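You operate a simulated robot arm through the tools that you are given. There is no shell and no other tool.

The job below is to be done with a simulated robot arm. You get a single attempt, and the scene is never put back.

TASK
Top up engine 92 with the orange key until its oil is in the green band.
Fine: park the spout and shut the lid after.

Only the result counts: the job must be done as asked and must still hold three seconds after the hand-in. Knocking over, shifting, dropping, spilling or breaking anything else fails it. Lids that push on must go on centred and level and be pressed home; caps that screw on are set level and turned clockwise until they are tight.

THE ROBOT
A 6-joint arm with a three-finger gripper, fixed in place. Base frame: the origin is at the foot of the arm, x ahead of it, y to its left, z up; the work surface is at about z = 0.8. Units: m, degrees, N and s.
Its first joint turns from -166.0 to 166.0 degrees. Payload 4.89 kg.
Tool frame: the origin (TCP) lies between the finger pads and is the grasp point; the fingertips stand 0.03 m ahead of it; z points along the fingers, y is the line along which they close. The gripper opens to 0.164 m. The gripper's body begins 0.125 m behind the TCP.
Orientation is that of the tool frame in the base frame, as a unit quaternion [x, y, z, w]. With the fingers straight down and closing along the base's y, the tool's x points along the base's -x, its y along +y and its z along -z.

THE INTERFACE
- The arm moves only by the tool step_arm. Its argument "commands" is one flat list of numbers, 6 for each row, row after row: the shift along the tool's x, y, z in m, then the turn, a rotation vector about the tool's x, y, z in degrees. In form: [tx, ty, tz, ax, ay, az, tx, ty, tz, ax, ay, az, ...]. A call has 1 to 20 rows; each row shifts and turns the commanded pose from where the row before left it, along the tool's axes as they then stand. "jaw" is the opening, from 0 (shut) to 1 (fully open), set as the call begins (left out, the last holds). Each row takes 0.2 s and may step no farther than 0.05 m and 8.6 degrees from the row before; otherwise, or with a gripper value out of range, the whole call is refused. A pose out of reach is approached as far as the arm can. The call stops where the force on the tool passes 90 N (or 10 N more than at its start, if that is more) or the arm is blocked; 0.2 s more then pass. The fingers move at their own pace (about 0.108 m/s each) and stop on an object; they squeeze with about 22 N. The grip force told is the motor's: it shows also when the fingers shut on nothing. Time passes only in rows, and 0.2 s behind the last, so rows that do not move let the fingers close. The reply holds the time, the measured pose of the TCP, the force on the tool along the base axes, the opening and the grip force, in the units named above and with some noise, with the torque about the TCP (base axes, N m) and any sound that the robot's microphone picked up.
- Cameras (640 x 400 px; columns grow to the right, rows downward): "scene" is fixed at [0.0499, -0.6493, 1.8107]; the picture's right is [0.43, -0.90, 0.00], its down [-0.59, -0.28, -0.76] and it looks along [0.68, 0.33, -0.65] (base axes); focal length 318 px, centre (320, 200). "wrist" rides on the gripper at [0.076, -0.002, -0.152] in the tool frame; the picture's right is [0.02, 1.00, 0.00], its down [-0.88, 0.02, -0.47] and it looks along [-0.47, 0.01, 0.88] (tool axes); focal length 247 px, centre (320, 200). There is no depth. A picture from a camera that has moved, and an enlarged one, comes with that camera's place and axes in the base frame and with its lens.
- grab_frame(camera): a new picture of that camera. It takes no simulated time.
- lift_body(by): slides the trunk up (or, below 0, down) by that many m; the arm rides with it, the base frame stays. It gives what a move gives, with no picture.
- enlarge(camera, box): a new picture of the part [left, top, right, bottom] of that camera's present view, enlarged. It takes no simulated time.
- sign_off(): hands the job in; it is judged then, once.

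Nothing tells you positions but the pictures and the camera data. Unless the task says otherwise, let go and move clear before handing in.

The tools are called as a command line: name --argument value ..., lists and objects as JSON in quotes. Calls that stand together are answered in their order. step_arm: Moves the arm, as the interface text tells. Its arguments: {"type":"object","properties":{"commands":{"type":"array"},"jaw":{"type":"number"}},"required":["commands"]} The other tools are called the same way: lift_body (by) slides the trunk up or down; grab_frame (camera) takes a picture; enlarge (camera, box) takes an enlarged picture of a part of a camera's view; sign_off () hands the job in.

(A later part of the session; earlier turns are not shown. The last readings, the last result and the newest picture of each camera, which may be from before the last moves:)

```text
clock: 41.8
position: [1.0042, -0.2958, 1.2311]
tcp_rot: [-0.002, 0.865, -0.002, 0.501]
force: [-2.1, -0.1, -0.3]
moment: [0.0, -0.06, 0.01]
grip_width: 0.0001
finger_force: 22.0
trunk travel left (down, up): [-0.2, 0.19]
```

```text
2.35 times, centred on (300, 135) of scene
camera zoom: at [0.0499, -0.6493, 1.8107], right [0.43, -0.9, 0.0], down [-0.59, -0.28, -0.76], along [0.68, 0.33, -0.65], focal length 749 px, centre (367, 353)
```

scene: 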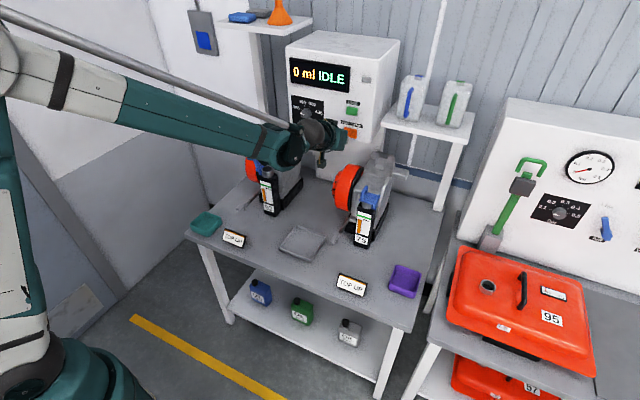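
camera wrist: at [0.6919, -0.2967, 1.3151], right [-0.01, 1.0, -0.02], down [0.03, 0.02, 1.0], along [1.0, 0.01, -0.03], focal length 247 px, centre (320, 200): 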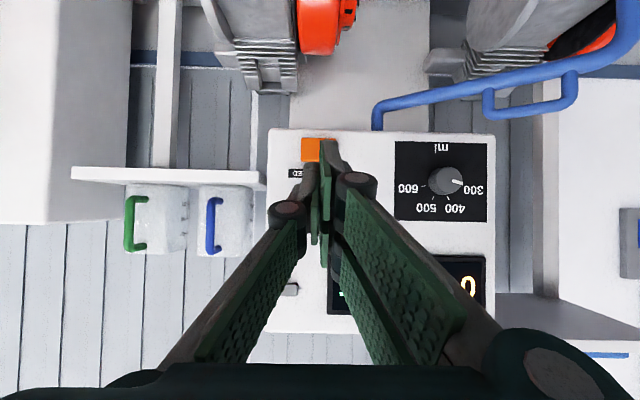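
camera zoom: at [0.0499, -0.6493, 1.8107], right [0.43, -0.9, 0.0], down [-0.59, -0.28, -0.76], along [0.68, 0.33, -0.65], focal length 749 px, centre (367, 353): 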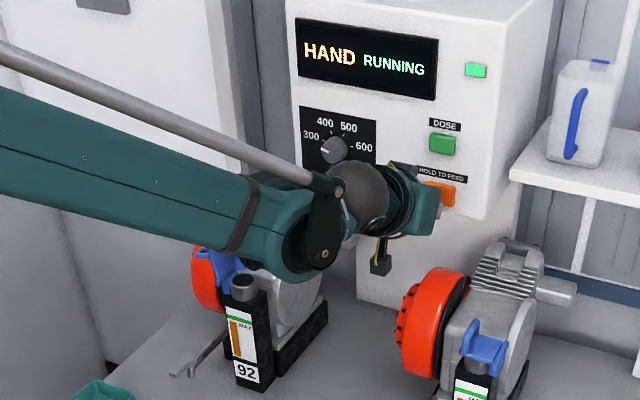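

Now about 31 px short of mid-band at about 15 px/s. I'll hold about 1.2 s more, release, and let it settle in case there's any after-flow.

step_arm --commands '[0, 0, 0, 0, 0, 0, 0, 0, 0, 0, 0, 0, 0, 0, 0, 0, 0, 0, 0, 0, 0, 0, 0, 0, 0, 0, 0, 0, 0, 0, 0, 0, 0, 0, 0, 0, 0.003, 0, -0.0052, 0, 0, 0, 0.003, 0, -0.0052, 0, 0, 0, 0, 0, 0, 0, 0, 0]'

enlarge --camera "scene" --box '[262, 180, 278, 196]'

enlarge --camera "scene" --box '[240, 50, 360, 220]'

```text
clock: 43.8
position: [0.9939, -0.2963, 1.2315]
tcp_rot: [-0.001, 0.865, -0.002, 0.501]
force: [0.2, 0.0, 0.4]
moment: [0.0, -0.03, -0.01]
grip_width: 0.0
finger_force: 22.6
trunk travel left (down, up): [-0.2, 0.19]
```

```text
16.00 times, centred on (270, 188) of scene
camera zoom: at [0.0499, -0.6493, 1.8107], right [0.43, -0.9, 0.0], down [-0.59, -0.28, -0.76], along [0.68, 0.33, -0.65], focal length 5090 px, centre (1120, 392)
```

zoom: 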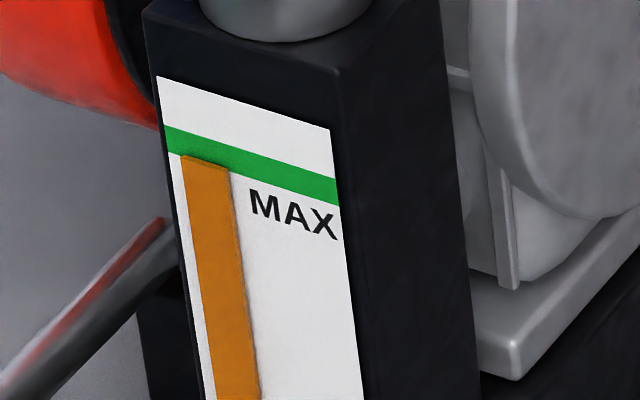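

```text
2.35 times, centred on (300, 135) of scene
camera zoom: at [0.0499, -0.6493, 1.8107], right [0.43, -0.9, 0.0], down [-0.59, -0.28, -0.76], along [0.68, 0.33, -0.65], focal length 749 px, centre (367, 353)
```

zoom: 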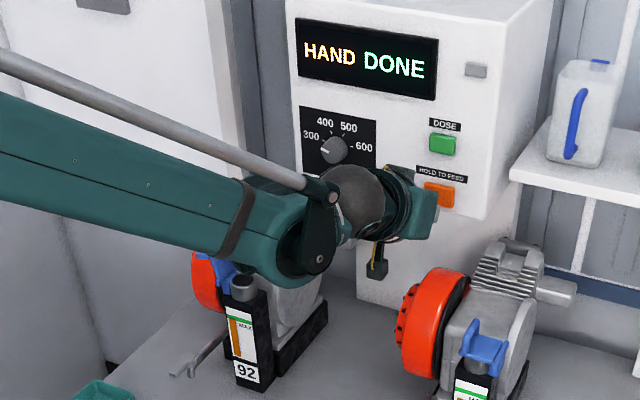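

"HAND DONE": the level is just at the bottom edge of the band. I'll wait a moment to see whether it changes before topping up.

step_arm --commands '[0, 0, 0, 0, 0, 0, 0, 0, 0, 0, 0, 0, 0, 0, 0, 0, 0, 0, 0, 0, 0, 0, 0, 0]'

enlarge --camera "scene" --box '[263, 180, 273, 190]'

```text
clock: 44.8
position: [0.9947, -0.2966, 1.2305]
tcp_rot: [-0.002, 0.865, -0.001, 0.502]
force: [-0.9, -0.8, -0.2]
moment: [-0.03, -0.01, 0.0]
grip_width: 0.0
finger_force: 22.0
trunk travel left (down, up): [-0.2, 0.19]
```

```text
16.00 times, centred on (268, 185) of scene
camera zoom: at [0.0499, -0.6493, 1.8107], right [0.43, -0.9, 0.0], down [-0.59, -0.28, -0.76], along [0.68, 0.33, -0.65], focal length 5090 px, centre (1152, 440)
```

zoom: 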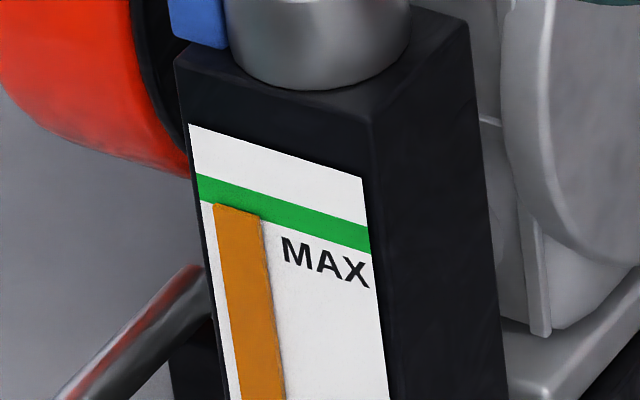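

Stable with no dribble. A short pulse of about 0.6 s should bring it close to mid-band.

step_arm --commands '[-0.003, 0, 0.0052, 0, 0, 0, -0.003, 0, 0.0052, 0, 0, 0, 0, 0, 0, 0, 0, 0, 0, 0, 0, 0, 0, 0, 0.003, 0, -0.0052, 0, 0, 0, 0.003, 0, -0.0052, 0, 0, 0, 0, 0, 0, 0, 0, 0]'

enlarge --camera "scene" --box '[263, 180, 273, 190]'

enlarge --camera "scene" --box '[240, 50, 360, 220]'

```text
clock: 46.4
position: [0.9928, -0.2963, 1.2305]
tcp_rot: [-0.002, 0.865, -0.001, 0.502]
force: [0.4, 0.3, -0.4]
moment: [0.0, 0.0, -0.02]
grip_width: 0.0
finger_force: 21.6
trunk travel left (down, up): [-0.2, 0.19]
heard: click
```

```text
16.00 times, centred on (268, 185) of scene
camera zoom: at [0.0499, -0.6493, 1.8107], right [0.43, -0.9, 0.0], down [-0.59, -0.28, -0.76], along [0.68, 0.33, -0.65], focal length 5090 px, centre (1152, 440)
```

zoom: 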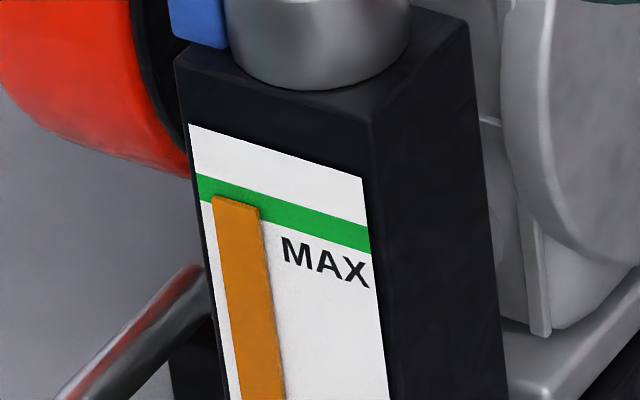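

```text
2.35 times, centred on (300, 135) of scene
camera zoom: at [0.0499, -0.6493, 1.8107], right [0.43, -0.9, 0.0], down [-0.59, -0.28, -0.76], along [0.68, 0.33, -0.65], focal length 749 px, centre (367, 353)
```

zoom: 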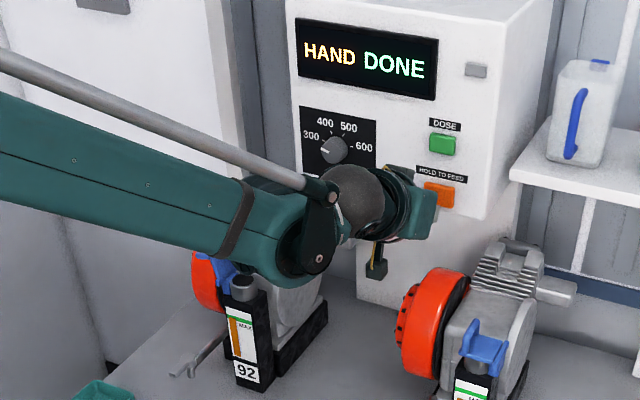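

The level is in the band, about a third of the way up. One slightly shorter pulse will centre it.

step_arm --commands '[-0.003, 0, 0.0052, 0, 0, 0, -0.003, 0, 0.0052, 0, 0, 0, 0, 0, 0, 0, 0, 0, 0.003, 0, -0.0052, 0, 0, 0, 0.003, 0, -0.0052, 0, 0, 0, 0, 0, 0, 0, 0, 0]'

enlarge --camera "scene" --box '[263, 180, 273, 190]'

enlarge --camera "scene" --box '[240, 50, 360, 220]'

```text
clock: 47.8
position: [0.9928, -0.2955, 1.2304]
tcp_rot: [-0.003, 0.866, -0.001, 0.501]
force: [-0.1, -0.1, 0.7]
moment: [0.01, -0.02, -0.02]
grip_width: 0.0
finger_force: 22.5
trunk travel left (down, up): [-0.2, 0.19]
heard: click
```

```text
16.00 times, centred on (268, 185) of scene
camera zoom: at [0.0499, -0.6493, 1.8107], right [0.43, -0.9, 0.0], down [-0.59, -0.28, -0.76], along [0.68, 0.33, -0.65], focal length 5090 px, centre (1152, 440)
```

zoom: 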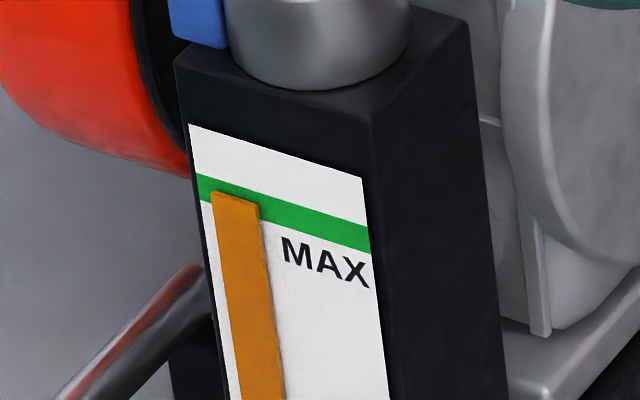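

```text
2.35 times, centred on (300, 135) of scene
camera zoom: at [0.0499, -0.6493, 1.8107], right [0.43, -0.9, 0.0], down [-0.59, -0.28, -0.76], along [0.68, 0.33, -0.65], focal length 749 px, centre (367, 353)
```

zoom: 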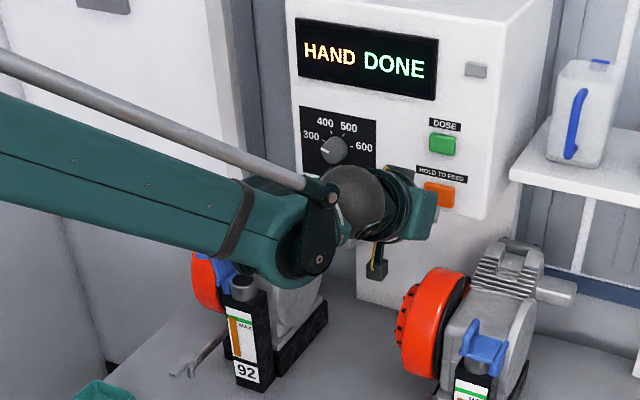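

The level sits at the centre of the green band. I'll back away from the key and bring the tool vertical again.

step_arm --commands '[0, 0, -0.0375, 0, 0, 0, 0, 0, -0.0375, 0, 0, 0, 0, 0, -0.0375, 0, 0, 0, 0, 0, -0.0375, 0, 0, 0, 0, 0, 0, 0, 8.57, 0, 0, 0, 0, 0, 8.57, 0, 0, 0, 0, 0, 8.57, 0, 0, 0, 0, 0, 8.57, 0, 0, 0, 0, 0, 8.57, 0, 0, 0, 0, 0, 8.57, 0, 0, 0, 0, 0, 8.57, 0, 0, 0, 0, 0, 0, 0]'

enlarge --camera "scene" --box '[240, 120, 340, 220]'

enlarge --camera "scene" --box '[263, 180, 273, 190]'

```text
clock: 50.4
position: [0.8639, -0.2963, 1.3039]
tcp_rot: [-0.001, 1.0, -0.002, 0.001]
force: [1.5, -0.6, 0.1]
moment: [0.04, 0.19, 0.0]
grip_width: 0.0
finger_force: 22.0
trunk travel left (down, up): [-0.2, 0.19]
```

```text
4.00 times, centred on (290, 170) of scene
camera zoom: at [0.0499, -0.6493, 1.8107], right [0.43, -0.9, 0.0], down [-0.59, -0.28, -0.76], along [0.68, 0.33, -0.65], focal length 1273 px, centre (440, 320)
```

zoom: 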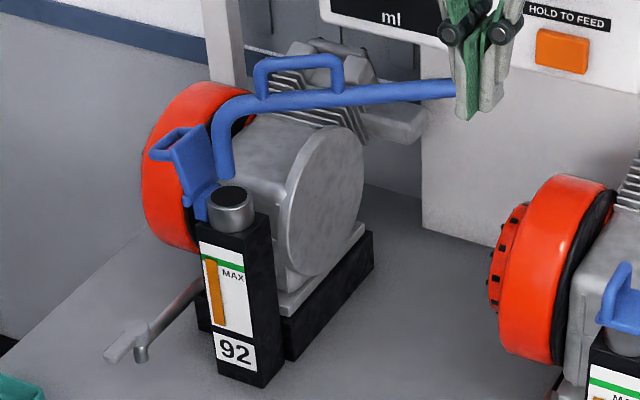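

```text
16.00 times, centred on (268, 185) of scene
camera zoom: at [0.0499, -0.6493, 1.8107], right [0.43, -0.9, 0.0], down [-0.59, -0.28, -0.76], along [0.68, 0.33, -0.65], focal length 5090 px, centre (1152, 440)
```

zoom: 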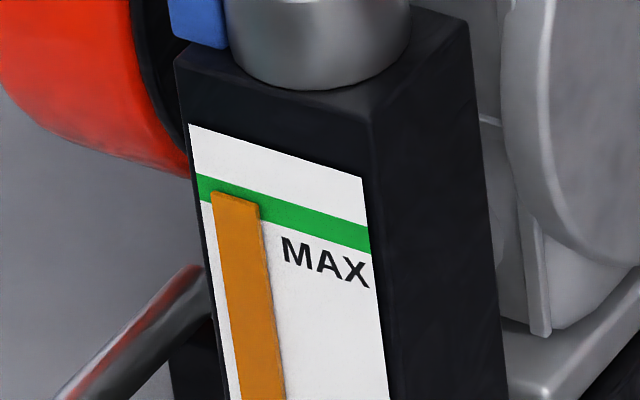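

Level steady and no drips. I'll return over the spout arm with the same yaw as when I released it.

step_arm --commands '[-0.01294, 0.0414, 0, 0, 0, 0, -0.01294, 0.0414, 0, 0, 0, 0, -0.01294, 0.0414, 0, 0, 0, 0, -0.01294, 0.0414, 0, 0, 0, 0, -0.01294, 0.0414, 0, 0, 0, 0, -0.01294, 0.0414, 0, 0, 0, 0, -0.01294, 0.0414, 0, 0, 0, 0, 0, 0, 0, 0, 0, 8.09, 0, 0, 0, 0, 0, 8.09, 0, 0, 0, 0, 0, 8.09, 0, 0, 0, 0, 0, 8.09, 0, 0, 0, 0, 0, 8.09, 0, 0, 0, 0, 0, 8.09, 0, 0, 0, 0, 0, 8.09, 0, 0, 0, 0, 0, 0]' --jaw 0.32

grab_frame --camera "wrist"

enlarge --camera "scene" --box '[240, 90, 340, 210]'

```text
clock: 53.6
position: [0.9532, -0.006, 1.3041]
tcp_rot: [0.474, 0.881, -0.002, 0.003]
force: [0.7, -0.2, -0.4]
moment: [0.01, -0.01, -0.03]
grip_width: 0.0524
finger_force: 0.1
trunk travel left (down, up): [-0.2, 0.19]
```

```text
taken
camera wrist: at [0.9099, 0.0558, 1.4555], right [0.82, 0.57, 0.0], down [0.5, -0.72, 0.48], along [0.27, -0.39, -0.88], focal length 247 px, centre (320, 200)
```

wrist: 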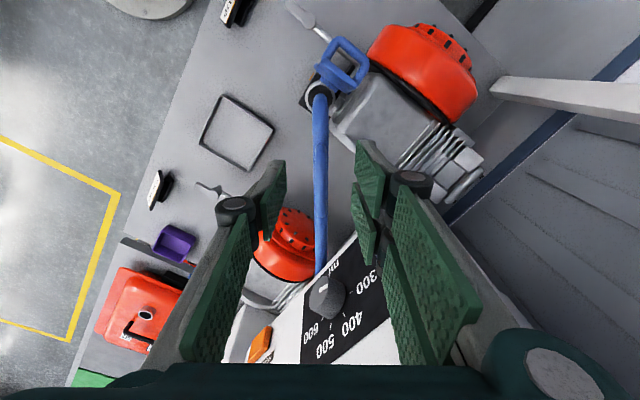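

```text
3.33 times, centred on (290, 150) of scene
camera zoom: at [0.0499, -0.6493, 1.8107], right [0.43, -0.9, 0.0], down [-0.59, -0.28, -0.76], along [0.68, 0.33, -0.65], focal length 1060 px, centre (420, 367)
```

zoom: 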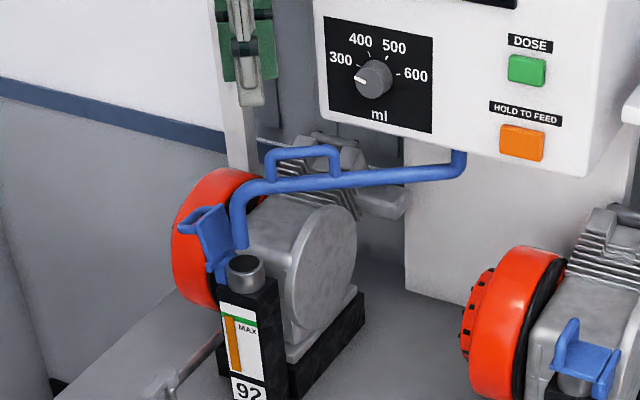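

The view matches the one at release, so the spout hasn't moved. I'll descend around the arm and grip.

step_arm --commands '[0, 0, 0.04, 0, 0, 0, 0, 0, 0.04, 0, 0, 0, 0, 0, 0.04, 0, 0, 0, 0, 0, 0.0195, 0, 0, 0, 0, 0, 0, 0, 0, 0]'

enlarge --camera "scene" --box '[240, 100, 330, 190]'

```text
clock: 54.8
position: [0.9554, -0.0041, 1.1655]
tcp_rot: [0.473, 0.881, -0.002, 0.003]
force: [1.3, 0.2, 0.0]
moment: [-0.04, 0.08, 0.0]
grip_width: 0.0523
finger_force: 0.0
trunk travel left (down, up): [-0.2, 0.19]
```

```text
4.44 times, centred on (285, 145) of scene
camera zoom: at [0.0499, -0.6493, 1.8107], right [0.43, -0.9, 0.0], down [-0.59, -0.28, -0.76], along [0.68, 0.33, -0.65], focal length 1414 px, centre (476, 444)
```

zoom: 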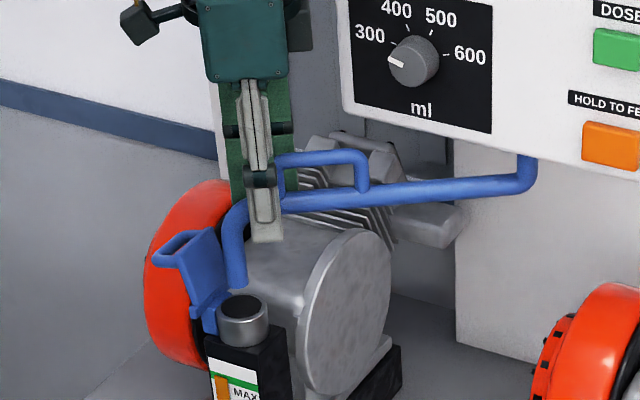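

step_arm --commands '[0, 0, 0, 0, 0, 0, 0, 0, 0, 0, 0, 0, 0, 0, 0, 0, 0, 0]' --jaw 0.05

```text
clock: 55.6
position: [0.9543, -0.005, 1.1652]
tcp_rot: [0.473, 0.881, -0.001, 0.002]
force: [2.9, 1.7, 0.7]
moment: [-0.09, -0.11, 1.97]
grip_width: 0.0193
finger_force: 45.2
trunk travel left (down, up): [-0.2, 0.19]
```

Gripped. I'll swing the spout back along the arc toward its parked position, part way first.

step_arm --commands '[-0.0003, -0.012, 0, 0, 0, -3, -0.00087, -0.02, 0, 0, 0, -5, -0.00087, -0.02, 0, 0, 0, -5, -0.00087, -0.02, 0, 0, 0, -5, -0.00087, -0.02, 0, 0, 0, -5, -0.00087, -0.02, 0, 0, 0, -5, 0, 0, 0, 0, 0, 0]'

enlarge --camera "scene" --box '[240, 100, 350, 210]'

```text
clock: 57.2
position: [0.8777, -0.0899, 1.1641]
tcp_rot: [0.246, 0.969, -0.003, 0.003]
force: [28.2, -9.4, 17.3]
moment: [-0.21, -0.84, 1.2]
grip_width: 0.0189
finger_force: 45.5
trunk travel left (down, up): [-0.2, 0.19]
```

```text
3.64 times, centred on (295, 155) of scene
camera zoom: at [0.0499, -0.6493, 1.8107], right [0.43, -0.9, 0.0], down [-0.59, -0.28, -0.76], along [0.68, 0.33, -0.65], focal length 1157 px, centre (411, 364)
```

zoom: 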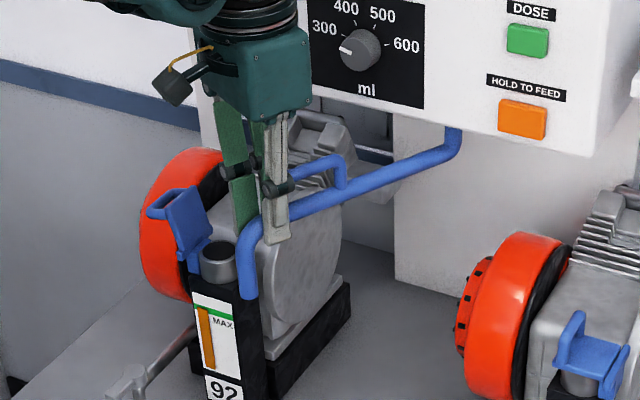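

Half way; I'll take out the small radial preload and finish the return to the parked position.

step_arm --commands '[-0.0025, -0.0198, 0, 0, 0, -5, -0.00087, -0.0198, 0, 0, 0, -5, -0.00087, -0.0198, 0, 0, 0, -5, -0.00087, -0.0198, 0, 0, 0, -5, -0.0006, -0.0158, 0, 0, 0, -4, -0.0004, -0.0135, 0, 0, 0, -3.4, 0, 0, 0, 0, 0, 0, 0, 0, 0, 0, 0, 0]'

enlarge --camera "scene" --box '[285, 120, 345, 200]'

grab_frame --camera "wrist"

```text
clock: 59.0
position: [0.8525, -0.1966, 1.1642]
tcp_rot: [0.009, 1.0, -0.002, 0.001]
force: [-16.2, -6.3, -10.7]
moment: [0.41, 0.9, -1.1]
grip_width: 0.0191
finger_force: 45.4
trunk travel left (down, up): [-0.2, 0.19]
```

```text
5.00 times, centred on (315, 160) of scene
camera zoom: at [0.0499, -0.6493, 1.8107], right [0.43, -0.9, 0.0], down [-0.59, -0.28, -0.76], along [0.68, 0.33, -0.65], focal length 1591 px, centre (345, 400)
```

zoom: 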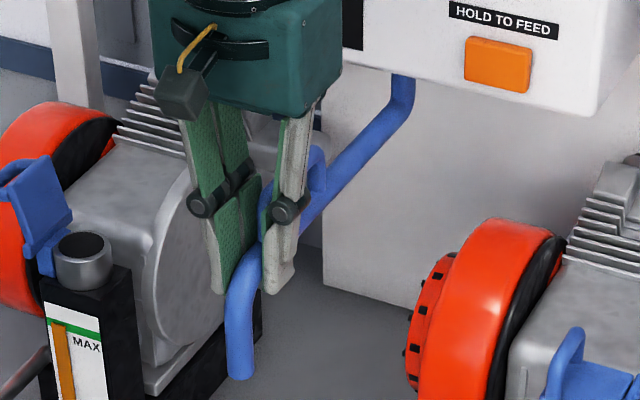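

```text
taken
camera wrist: at [0.7751, -0.1959, 1.3158], right [0.0, 1.0, 0.0], down [0.88, 0.0, 0.48], along [0.48, 0.0, -0.88], focal length 247 px, centre (320, 200)
```

wrist: 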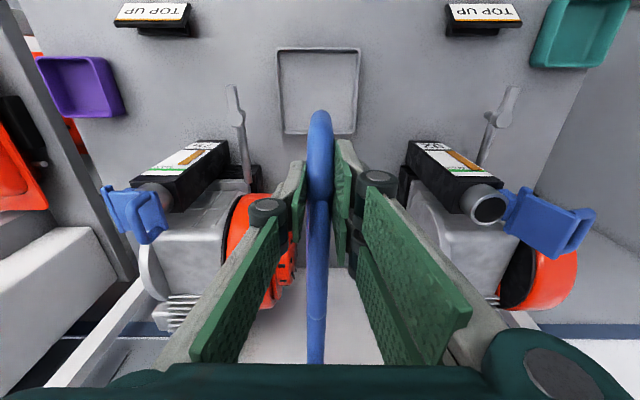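

The spout is about 1.2° short of its original parking spot compared with the first image. I'll finish that last bit.

step_arm --commands '[0, -0.0038, 0, 0, 0, -1.1, 0, 0, 0, 0, 0, 0, 0, 0, 0, 0, 0, 0]'

enlarge --camera "scene" --box '[285, 120, 345, 200]'

```text
clock: 59.8
position: [0.8511, -0.1987, 1.1636]
tcp_rot: [0.0, 1.0, -0.002, 0.002]
force: [-13.6, -7.3, -13.7]
moment: [0.33, -0.17, -1.53]
grip_width: 0.0192
finger_force: 44.8
trunk travel left (down, up): [-0.2, 0.19]
```

```text
5.00 times, centred on (315, 160) of scene
camera zoom: at [0.0499, -0.6493, 1.8107], right [0.43, -0.9, 0.0], down [-0.59, -0.28, -0.76], along [0.68, 0.33, -0.65], focal length 1591 px, centre (345, 400)
```

zoom: 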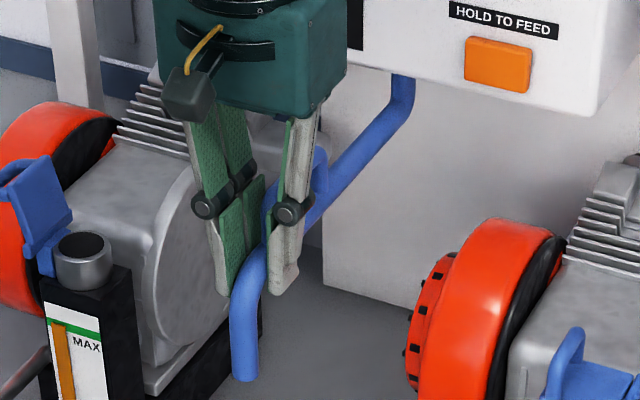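

Nearly there; about 3 mm at the tip remains compared with the original image.

step_arm --commands '[-0.001, -0.003, 0, 0, 0, -0.8, 0, 0, 0, 0, 0, 0, 0, 0, 0, 0, 0, 0]'

enlarge --camera "scene" --box '[285, 120, 345, 200]'

```text
clock: 60.6
position: [0.8523, -0.2025, 1.1647]
tcp_rot: [-0.007, 1.0, -0.002, 0.001]
force: [-20.7, -6.7, -19.6]
moment: [0.25, 0.16, -1.34]
grip_width: 0.019
finger_force: 44.6
trunk travel left (down, up): [-0.2, 0.19]
```

```text
5.00 times, centred on (315, 160) of scene
camera zoom: at [0.0499, -0.6493, 1.8107], right [0.43, -0.9, 0.0], down [-0.59, -0.28, -0.76], along [0.68, 0.33, -0.65], focal length 1591 px, centre (345, 400)
```

zoom: 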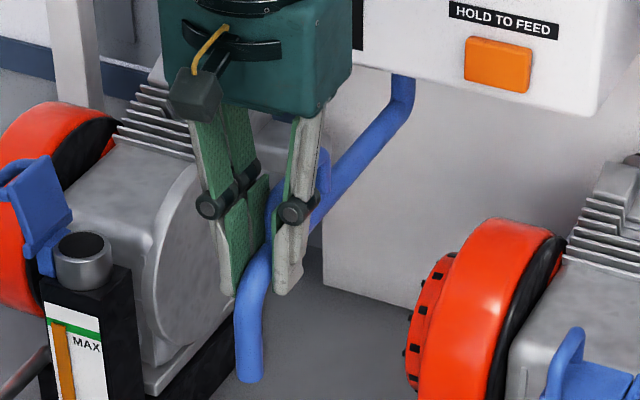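

The tip now matches the original image. I'll relieve the residual load, then open and lift straight up.

step_arm --commands '[0.0018, -0.0004, 0.0016, 0, 0, 0, 0, 0, 0, 0, 0, 0]'

step_arm --commands '[0, 0, 0, 0, 0, 0, 0, 0, 0, 0, 0, 0, 0, 0, -0.02, 0, 0, 0, 0, 0, -0.04, 0, 0, 0, 0, 0, -0.04, 0, 0, 0, 0, 0, -0.04, 0, 0, 0]' --jaw 0.3

enlarge --camera "scene" --box '[285, 120, 345, 200]'

grab_frame --camera "wrist"

```text
clock: 61.2
position: [0.8509, -0.202, 1.1645]
tcp_rot: [-0.007, 1.0, -0.002, 0.003]
force: [25.7, -6.9, 24.7]
moment: [0.33, 0.04, -1.57]
grip_width: 0.0192
finger_force: 44.9
trunk travel left (down, up): [-0.2, 0.19]
```

```text
clock: 62.6
position: [0.8516, -0.1984, 1.3027]
tcp_rot: [-0.007, 1.0, -0.004, 0.001]
force: [1.2, 0.6, 0.1]
moment: [0.03, 0.08, 0.02]
grip_width: 0.0491
finger_force: 0.0
trunk travel left (down, up): [-0.2, 0.19]
```

```text
5.00 times, centred on (315, 160) of scene
camera zoom: at [0.0499, -0.6493, 1.8107], right [0.43, -0.9, 0.0], down [-0.59, -0.28, -0.76], along [0.68, 0.33, -0.65], focal length 1591 px, centre (345, 400)
```

zoom: 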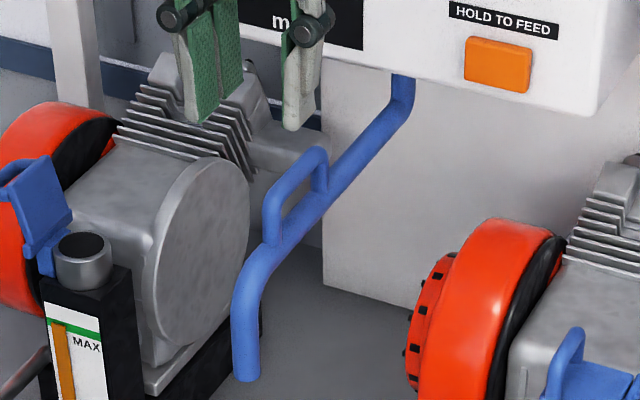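

```text
taken
camera wrist: at [0.7749, -0.2021, 1.454], right [-0.03, 1.0, 0.0], down [0.88, 0.03, 0.48], along [0.47, 0.01, -0.88], focal length 247 px, centre (320, 200)
```

wrist: 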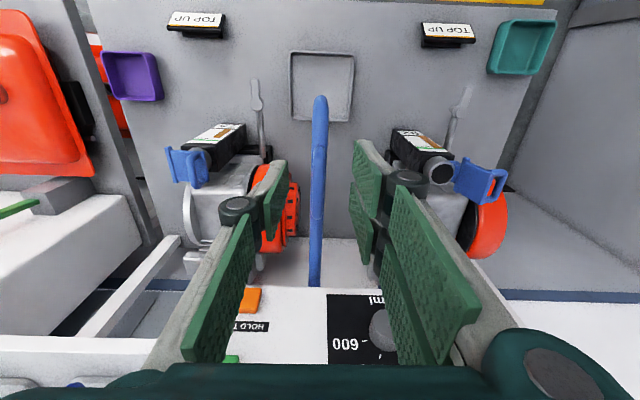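

The spout is parked within about a degree of its original pose. Now the lid: I'll go back to the side of engine 92 with the tool tilted 60° as before, ready to re-grasp the handle.

step_arm --commands '[-0.0099, 0.0448, 0.0003, 0, 0, 0.8, -0.0099, 0.0448, 0.0003, 0, 0, 0, -0.0099, 0.0448, 0.0003, 0, 0, 0, -0.0099, 0.0448, 0.0003, 0, 0, 0, -0.0099, 0.0448, 0.0003, 0, 0, 0, -0.0099, 0.0448, 0.0003, 0, 0, 0, -0.0099, 0.0448, 0.0003, 0, 0, 0, -0.0099, 0.0448, 0.0003, 0, 0, 0, 0, 0, 0.04, 0, 0, 0, 0, 0, 0.04, 0, 0, 0, 0, 0, 0, 8.57, 0, 0, 0, 0, 0, 8.57, 0, 0, 0, 0, 0, 8.57, 0, 0, 0, 0, 0, 8.57, 0, 0, 0, 0, 0, 8.57, 0, 0, 0, 0, 0, 8.57, 0, 0, 0, 0, 0, 8.57, 0, 0, 0, 0, 0, 0, 0, 0]' --jaw 0.15

grab_frame --camera "wrist"

enlarge --camera "scene" --box '[220, 90, 340, 210]'

```text
clock: 66.4
position: [0.9304, 0.1577, 1.2188]
tcp_rot: [0.001, 0.865, -0.502, 0.001]
force: [0.9, 0.3, -0.4]
moment: [-0.1, 0.06, -0.07]
grip_width: 0.0246
finger_force: 0.0
trunk travel left (down, up): [-0.2, 0.19]
```

```text
taken
camera wrist: at [0.8544, 0.2881, 1.2955], right [-0.02, 0.49, -0.87], down [0.88, 0.42, 0.22], along [0.47, -0.76, -0.44], focal length 247 px, centre (320, 200)
```

wrist: 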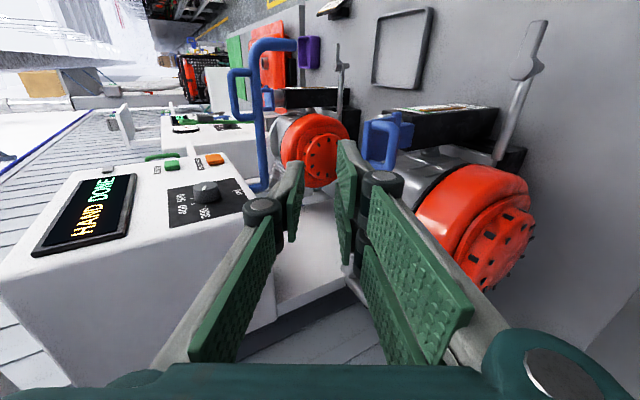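

```text
3.33 times, centred on (280, 150) of scene
camera zoom: at [0.0499, -0.6493, 1.8107], right [0.43, -0.9, 0.0], down [-0.59, -0.28, -0.76], along [0.68, 0.33, -0.65], focal length 1060 px, centre (453, 367)
```

zoom: 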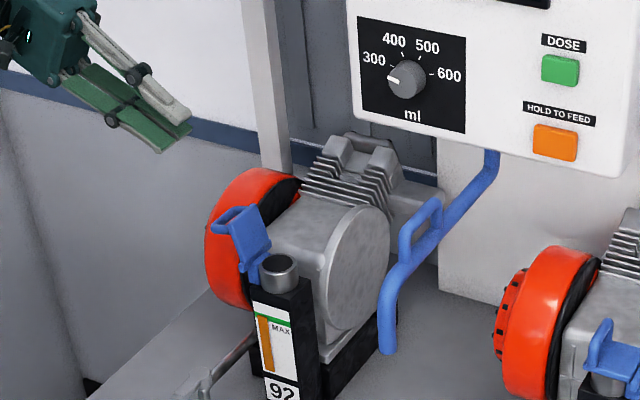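

I can see the open lid and its loop from the side. Zooming in to locate the bar relative to the fingers.

enlarge --camera "wrist" --box '[330, 90, 440, 190]'

enlarge --camera "scene" --box '[250, 140, 285, 180]'

```text
4.00 times, centred on (385, 140) of wrist
camera zoom: at [0.8544, 0.2881, 1.2955], right [-0.02, 0.49, -0.87], down [0.88, 0.42, 0.22], along [0.47, -0.76, -0.44], focal length 988 px, centre (60, 440)
```

zoom: 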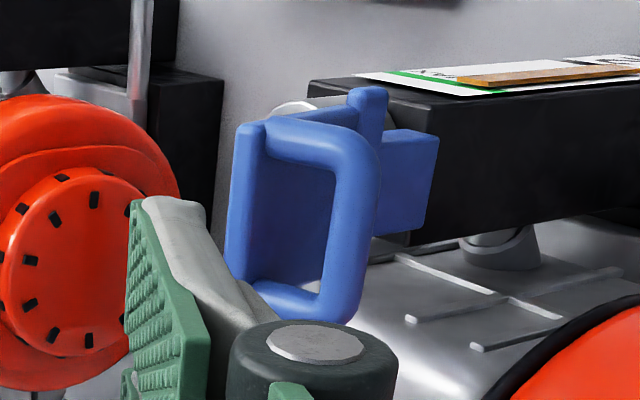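

```text
10.00 times, centred on (268, 160) of scene
camera zoom: at [0.0499, -0.6493, 1.8107], right [0.43, -0.9, 0.0], down [-0.59, -0.28, -0.76], along [0.68, 0.33, -0.65], focal length 3182 px, centre (845, 600)
```

zoom: 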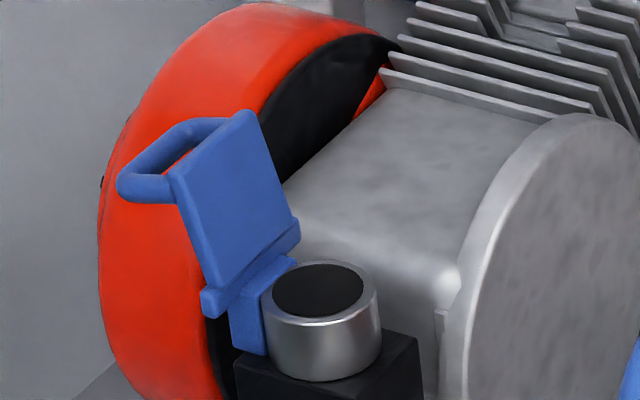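

The bar is at about y≈0.0955, z≈1.089. I'll lower onto the approach line and check the alignment before advancing.

step_arm --commands '[0, 0.0406, 0.0234, 0, 0, 0, 0, 0.0406, 0.0234, 0, 0, 0, 0, 0, 0, 0, 0, 0]'

enlarge --camera "wrist" --box '[260, 100, 400, 220]'

enlarge --camera "scene" --box '[230, 120, 290, 180]'

```text
clock: 67.2
position: [0.9312, 0.1581, 1.126]
tcp_rot: [0.0, 0.865, -0.502, 0.001]
force: [0.6, -0.1, -0.8]
moment: [-0.09, 0.06, -0.09]
grip_width: 0.0247
finger_force: 0.1
trunk travel left (down, up): [-0.2, 0.19]
```

```text
3.33 times, centred on (330, 160) of wrist
camera zoom: at [0.8552, 0.288, 1.2029], right [-0.02, 0.5, -0.87], down [0.88, 0.42, 0.22], along [0.47, -0.76, -0.44], focal length 823 px, centre (287, 333)
```

zoom: 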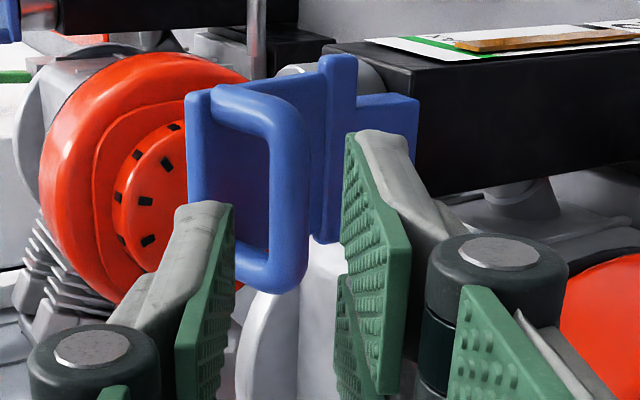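

```text
6.67 times, centred on (260, 150) of scene
camera zoom: at [0.0499, -0.6493, 1.8107], right [0.43, -0.9, 0.0], down [-0.59, -0.28, -0.76], along [0.68, 0.33, -0.65], focal length 2121 px, centre (720, 533)
```

zoom: 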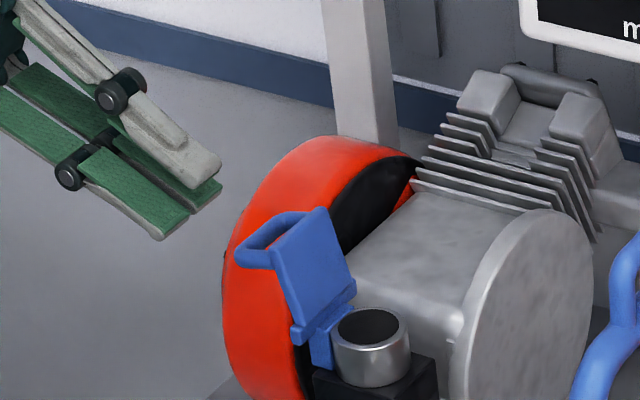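

The bar is centred between the fingers. Advancing along the tool axis.

step_arm --commands '[0, 0, 0.02, 0, 0, 0, 0, 0, 0.02, 0, 0, 0, 0, 0, 0.01, 0, 0, 0, 0, 0, 0, 0, 0, 0]'

enlarge --camera "wrist" --box '[260, 100, 400, 220]'

enlarge --camera "scene" --box '[230, 120, 290, 180]'

```text
clock: 68.2
position: [0.9303, 0.1147, 1.1019]
tcp_rot: [0.0, 0.865, -0.502, 0.001]
force: [0.0, 0.0, -0.3]
moment: [0.0, 0.01, -0.02]
grip_width: 0.0247
finger_force: 0.1
trunk travel left (down, up): [-0.2, 0.19]
```

```text
3.33 times, centred on (330, 160) of wrist
camera zoom: at [0.8538, 0.2444, 1.1782], right [-0.02, 0.5, -0.87], down [0.88, 0.42, 0.22], along [0.47, -0.76, -0.44], focal length 823 px, centre (287, 333)
```

zoom: 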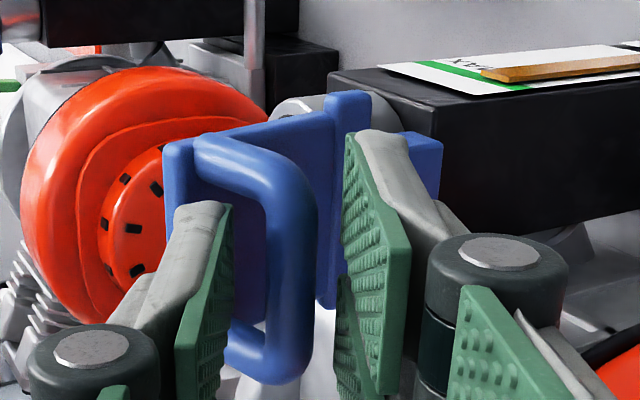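

```text
6.67 times, centred on (260, 150) of scene
camera zoom: at [0.0499, -0.6493, 1.8107], right [0.43, -0.9, 0.0], down [-0.59, -0.28, -0.76], along [0.68, 0.33, -0.65], focal length 2121 px, centre (720, 533)
```

zoom: 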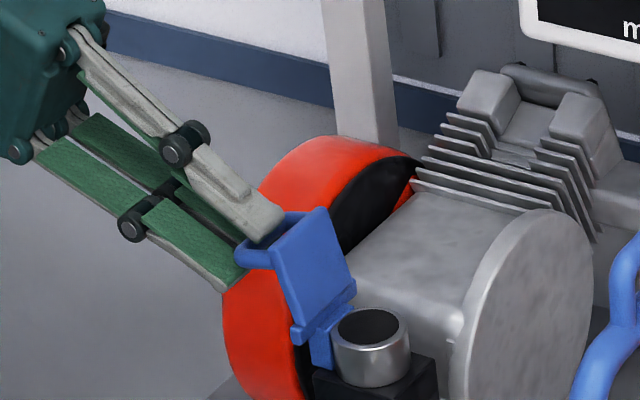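

The upper finger is inside the loop and the lower ones are beneath the bar. Closing.

step_arm --commands '[0, 0, 0.001, 0, 0, 0, 0, 0, 0, 0, 0, 0, 0, 0, 0, 0, 0, 0]' --jaw 0

enlarge --camera "wrist" --box '[260, 100, 400, 220]'

enlarge --camera "scene" --box '[230, 120, 290, 180]'

```text
clock: 69.0
position: [0.9289, 0.1147, 1.1021]
tcp_rot: [0.0, 0.865, -0.502, 0.001]
force: [3.5, 14.0, 13.4]
moment: [-0.2, 0.77, 0.18]
grip_width: 0.0115
finger_force: 44.9
trunk travel left (down, up): [-0.2, 0.19]
```

```text
3.33 times, centred on (330, 160) of wrist
camera zoom: at [0.8535, 0.2447, 1.1779], right [-0.02, 0.5, -0.87], down [0.88, 0.42, 0.22], along [0.47, -0.76, -0.44], focal length 823 px, centre (287, 333)
```

zoom: 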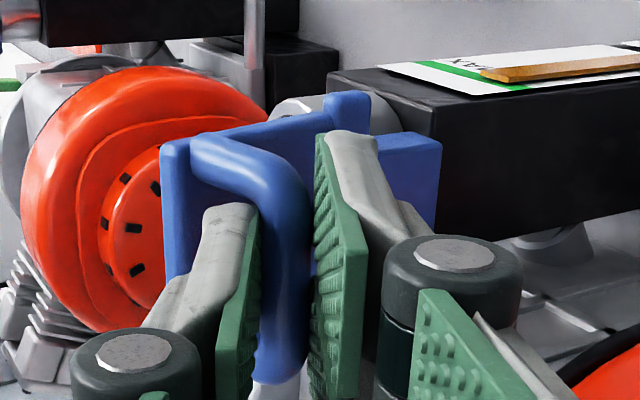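

```text
6.67 times, centred on (260, 150) of scene
camera zoom: at [0.0499, -0.6493, 1.8107], right [0.43, -0.9, 0.0], down [-0.59, -0.28, -0.76], along [0.68, 0.33, -0.65], focal length 2121 px, centre (720, 533)
```

zoom: 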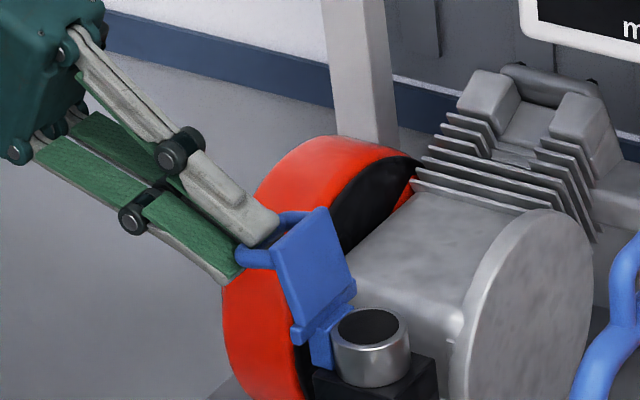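

The handle is held again. I'll reverse the opening arc and bring the lid from about 103° back to 60° first.

step_arm --commands '[0, -0.0042, 0.0016, 0, 0, 0, 0, -0.0042, 0.0016, 0, 0, 0, 0, -0.0042, 0.0016, 0, 0, 0, 0, -0.0044, 0.0028, 0, 0, 0, 0, -0.0044, 0.0028, 0, 0, 0, 0, 0, 0, 0, 0, 0]'

enlarge --camera "scene" --box '[230, 120, 290, 180]'

```text
clock: 70.4
position: [0.9293, 0.0924, 1.1144]
tcp_rot: [0.002, 0.865, -0.501, 0.001]
force: [-9.2, 1.7, 1.5]
moment: [-0.07, 0.69, -0.15]
grip_width: 0.0114
finger_force: 44.6
trunk travel left (down, up): [-0.2, 0.19]
```

```text
6.67 times, centred on (260, 150) of scene
camera zoom: at [0.0499, -0.6493, 1.8107], right [0.43, -0.9, 0.0], down [-0.59, -0.28, -0.76], along [0.68, 0.33, -0.65], focal length 2121 px, centre (720, 533)
```

zoom: 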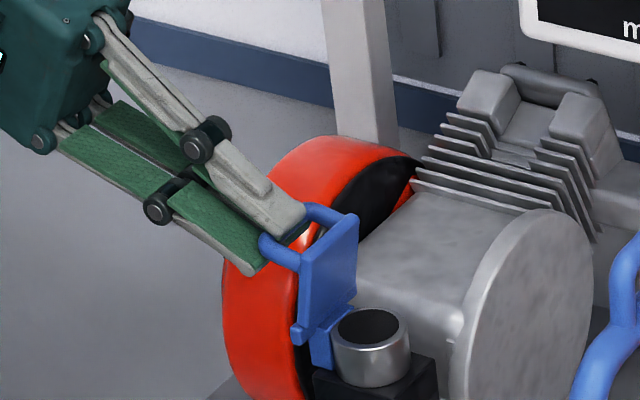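

Smooth, with low forces. Continuing to about 50°.

step_arm --commands '[0, -0.0042, 0.0036, -1, 0, 0, 0, -0.0042, 0.0036, -1, 0, 0, 0, -0.0039, 0.004, -1.5, 0, 0, 0, -0.0039, 0.004, -1.5, 0, 0, 0, -0.0038, 0.0043, -2.5, 0, 0, 0, -0.0038, 0.0043, -2.5, 0, 0, 0, 0, 0, 0, 0, 0]'

enlarge --camera "scene" --box '[230, 120, 290, 180]'

```text
clock: 72.0
position: [0.9301, 0.0623, 1.1212]
tcp_rot: [0.001, 0.905, -0.426, 0.002]
force: [-4.6, 2.7, 5.7]
moment: [0.12, 0.31, 0.74]
grip_width: 0.0113
finger_force: 44.7
trunk travel left (down, up): [-0.2, 0.19]
```

```text
6.67 times, centred on (260, 150) of scene
camera zoom: at [0.0499, -0.6493, 1.8107], right [0.43, -0.9, 0.0], down [-0.59, -0.28, -0.76], along [0.68, 0.33, -0.65], focal length 2121 px, centre (720, 533)
```

zoom: 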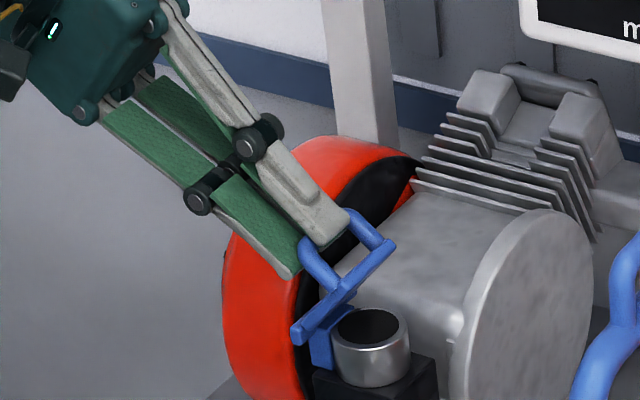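

Right on plan. Continuing the closing arc to about 20°.

step_arm --commands '[0, -0.0038, 0.0047, -4, 0, 0, 0, -0.0041, 0.0044, -4, 0, 0, 0, -0.0038, 0.0048, -4.5, 0, 0, 0, -0.0042, 0.0045, -4.5, 0, 0, 0, -0.0037, 0.0049, -4.5, 0, 0, 0, -0.0041, 0.0046, -4.5, 0, 0, 0, 0, 0, 0, 0, 0]'

enlarge --camera "scene" --box '[230, 120, 290, 180]'

```text
clock: 73.6
position: [0.9301, 0.0233, 1.1144]
tcp_rot: [0.001, 0.978, -0.21, 0.002]
force: [11.9, -15.0, 21.9]
moment: [-0.35, -0.18, 0.41]
grip_width: 0.0121
finger_force: 45.0
trunk travel left (down, up): [-0.2, 0.19]
```

```text
6.67 times, centred on (260, 150) of scene
camera zoom: at [0.0499, -0.6493, 1.8107], right [0.43, -0.9, 0.0], down [-0.59, -0.28, -0.76], along [0.68, 0.33, -0.65], focal length 2121 px, centre (720, 533)
```

zoom: 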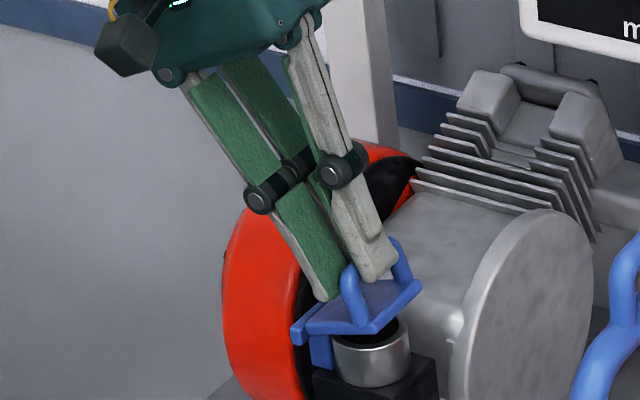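

About 20° left, with a slight radial preload. I'll correct that a little and continue to nearly closed.

step_arm --commands '[0, -0.0048, 0.0043, -5, 0, 0, 0, -0.0042, 0.0046, -5, 0, 0, 0, -0.0037, 0.0045, -5, 0, 0, 0, 0, 0, 0, 0, 0]'

enlarge --camera "scene" --box '[240, 130, 290, 180]'

```text
clock: 74.6
position: [0.9297, 0.0084, 1.106]
tcp_rot: [0.0, 0.997, -0.081, 0.002]
force: [10.6, -12.3, 14.3]
moment: [-0.14, 0.16, 0.28]
grip_width: 0.0119
finger_force: 45.1
trunk travel left (down, up): [-0.2, 0.19]
```

```text
8.00 times, centred on (265, 155) of scene
camera zoom: at [0.0499, -0.6493, 1.8107], right [0.43, -0.9, 0.0], down [-0.59, -0.28, -0.76], along [0.68, 0.33, -0.65], focal length 2545 px, centre (760, 560)
```

zoom: 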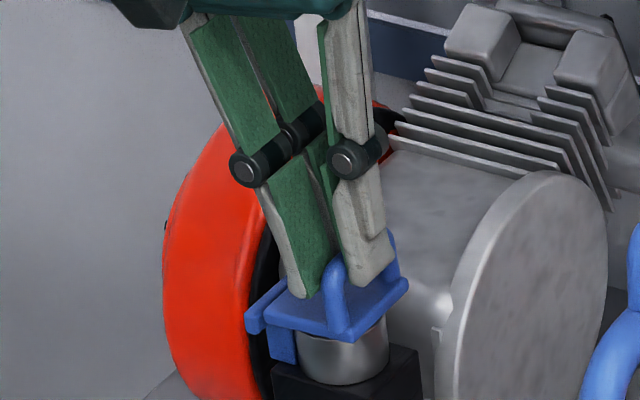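

Almost shut. A final few millimetres along the arc.

step_arm --commands '[0, -0.0022, 0.003, -3, 0, 0, 0, -0.0015, 0.003, -3, 0, 0, 0, 0, 0.0015, -2, 0, 0, 0, 0, 0, 0, 0, 0]'

enlarge --camera "scene" --box '[240, 130, 290, 180]'

enlarge --camera "wrist" --box '[270, 100, 390, 200]'

```text
clock: 75.6
position: [0.9291, 0.0041, 1.1008]
tcp_rot: [0.002, 1.0, -0.011, 0.002]
force: [7.8, -26.4, 35.2]
moment: [-0.24, -0.25, 0.33]
grip_width: 0.0111
finger_force: 45.2
trunk travel left (down, up): [-0.2, 0.19]
```

```text
8.00 times, centred on (265, 155) of scene
camera zoom: at [0.0499, -0.6493, 1.8107], right [0.43, -0.9, 0.0], down [-0.59, -0.28, -0.76], along [0.68, 0.33, -0.65], focal length 2545 px, centre (760, 560)
```

zoom: 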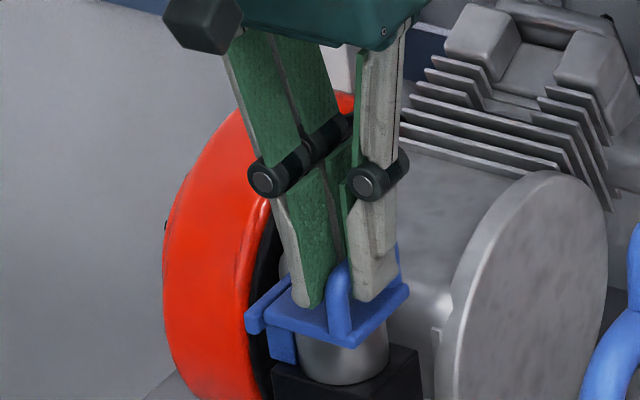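

```text
4.00 times, centred on (330, 150) of wrist
camera zoom: at [0.8526, 0.0034, 1.2524], right [-0.02, 1.0, -0.02], down [0.88, 0.03, 0.48], along [0.48, -0.01, -0.88], focal length 988 px, centre (280, 400)
```

zoom: 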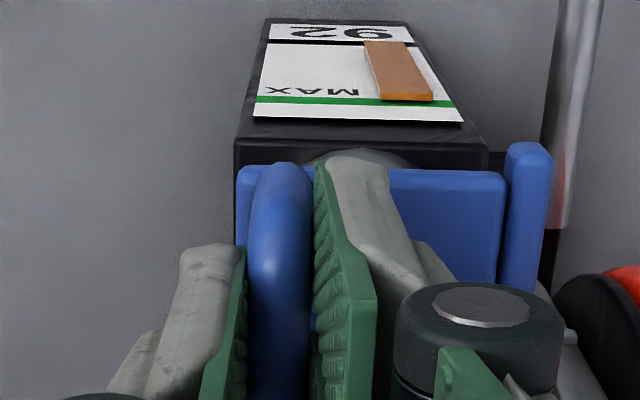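

The lid is down on the neck (35 N seating force). I'll open the jaw and lift straight off.

step_arm --commands '[0, 0.001, -0.001, 0, 0, 0, 0, 0, 0, 0, 0, 0, 0, 0, 0, 0, 0, 0]' --jaw 0.3

step_arm --commands '[0, 0, -0.02, 0, 0, 0, 0, 0, -0.03, 0, 0, 0, 0, 0, -0.04, 0, 0, 0, 0, 0, 0, 0, 0, 0]'

enlarge --camera "scene" --box '[250, 155, 282, 175]'

enlarge --camera "wrist" --box '[280, 90, 400, 200]'

```text
clock: 76.4
position: [0.9304, 0.0058, 1.0999]
tcp_rot: [0.0, 1.0, -0.01, 0.002]
force: [0.5, -1.2, -0.1]
moment: [0.01, -0.01, 0.0]
grip_width: 0.0491
finger_force: 0.1
trunk travel left (down, up): [-0.2, 0.19]
```

```text
clock: 77.4
position: [0.932, 0.0089, 1.1906]
tcp_rot: [0.0, 1.0, -0.011, 0.001]
force: [-0.3, -0.8, 0.8]
moment: [0.0, -0.06, -0.02]
grip_width: 0.0493
finger_force: 0.0
trunk travel left (down, up): [-0.2, 0.19]
```

```text
16.00 times, centred on (266, 165) of scene
camera zoom: at [0.0499, -0.6493, 1.8107], right [0.43, -0.9, 0.0], down [-0.59, -0.28, -0.76], along [0.68, 0.33, -0.65], focal length 5090 px, centre (1184, 760)
```

zoom: 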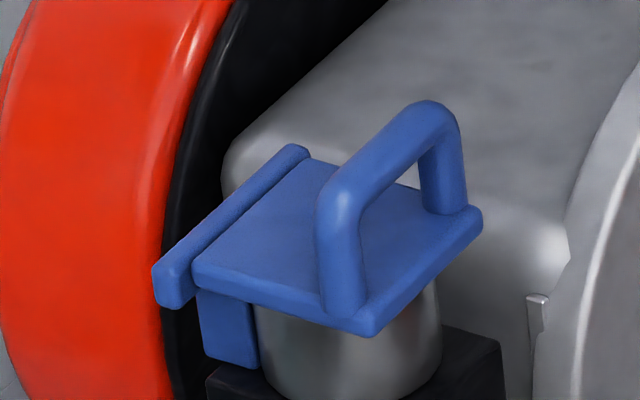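

```text
3.64 times, centred on (340, 145) of wrist
camera zoom: at [0.8546, 0.0088, 1.3427], right [-0.02, 1.0, -0.02], down [0.88, 0.03, 0.48], along [0.48, -0.01, -0.88], focal length 898 px, centre (247, 400)
```

zoom: 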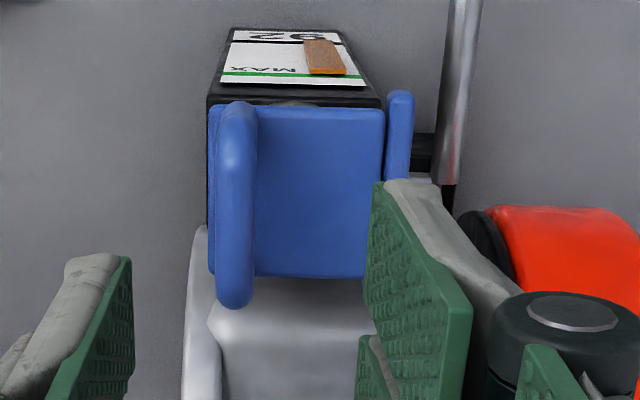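

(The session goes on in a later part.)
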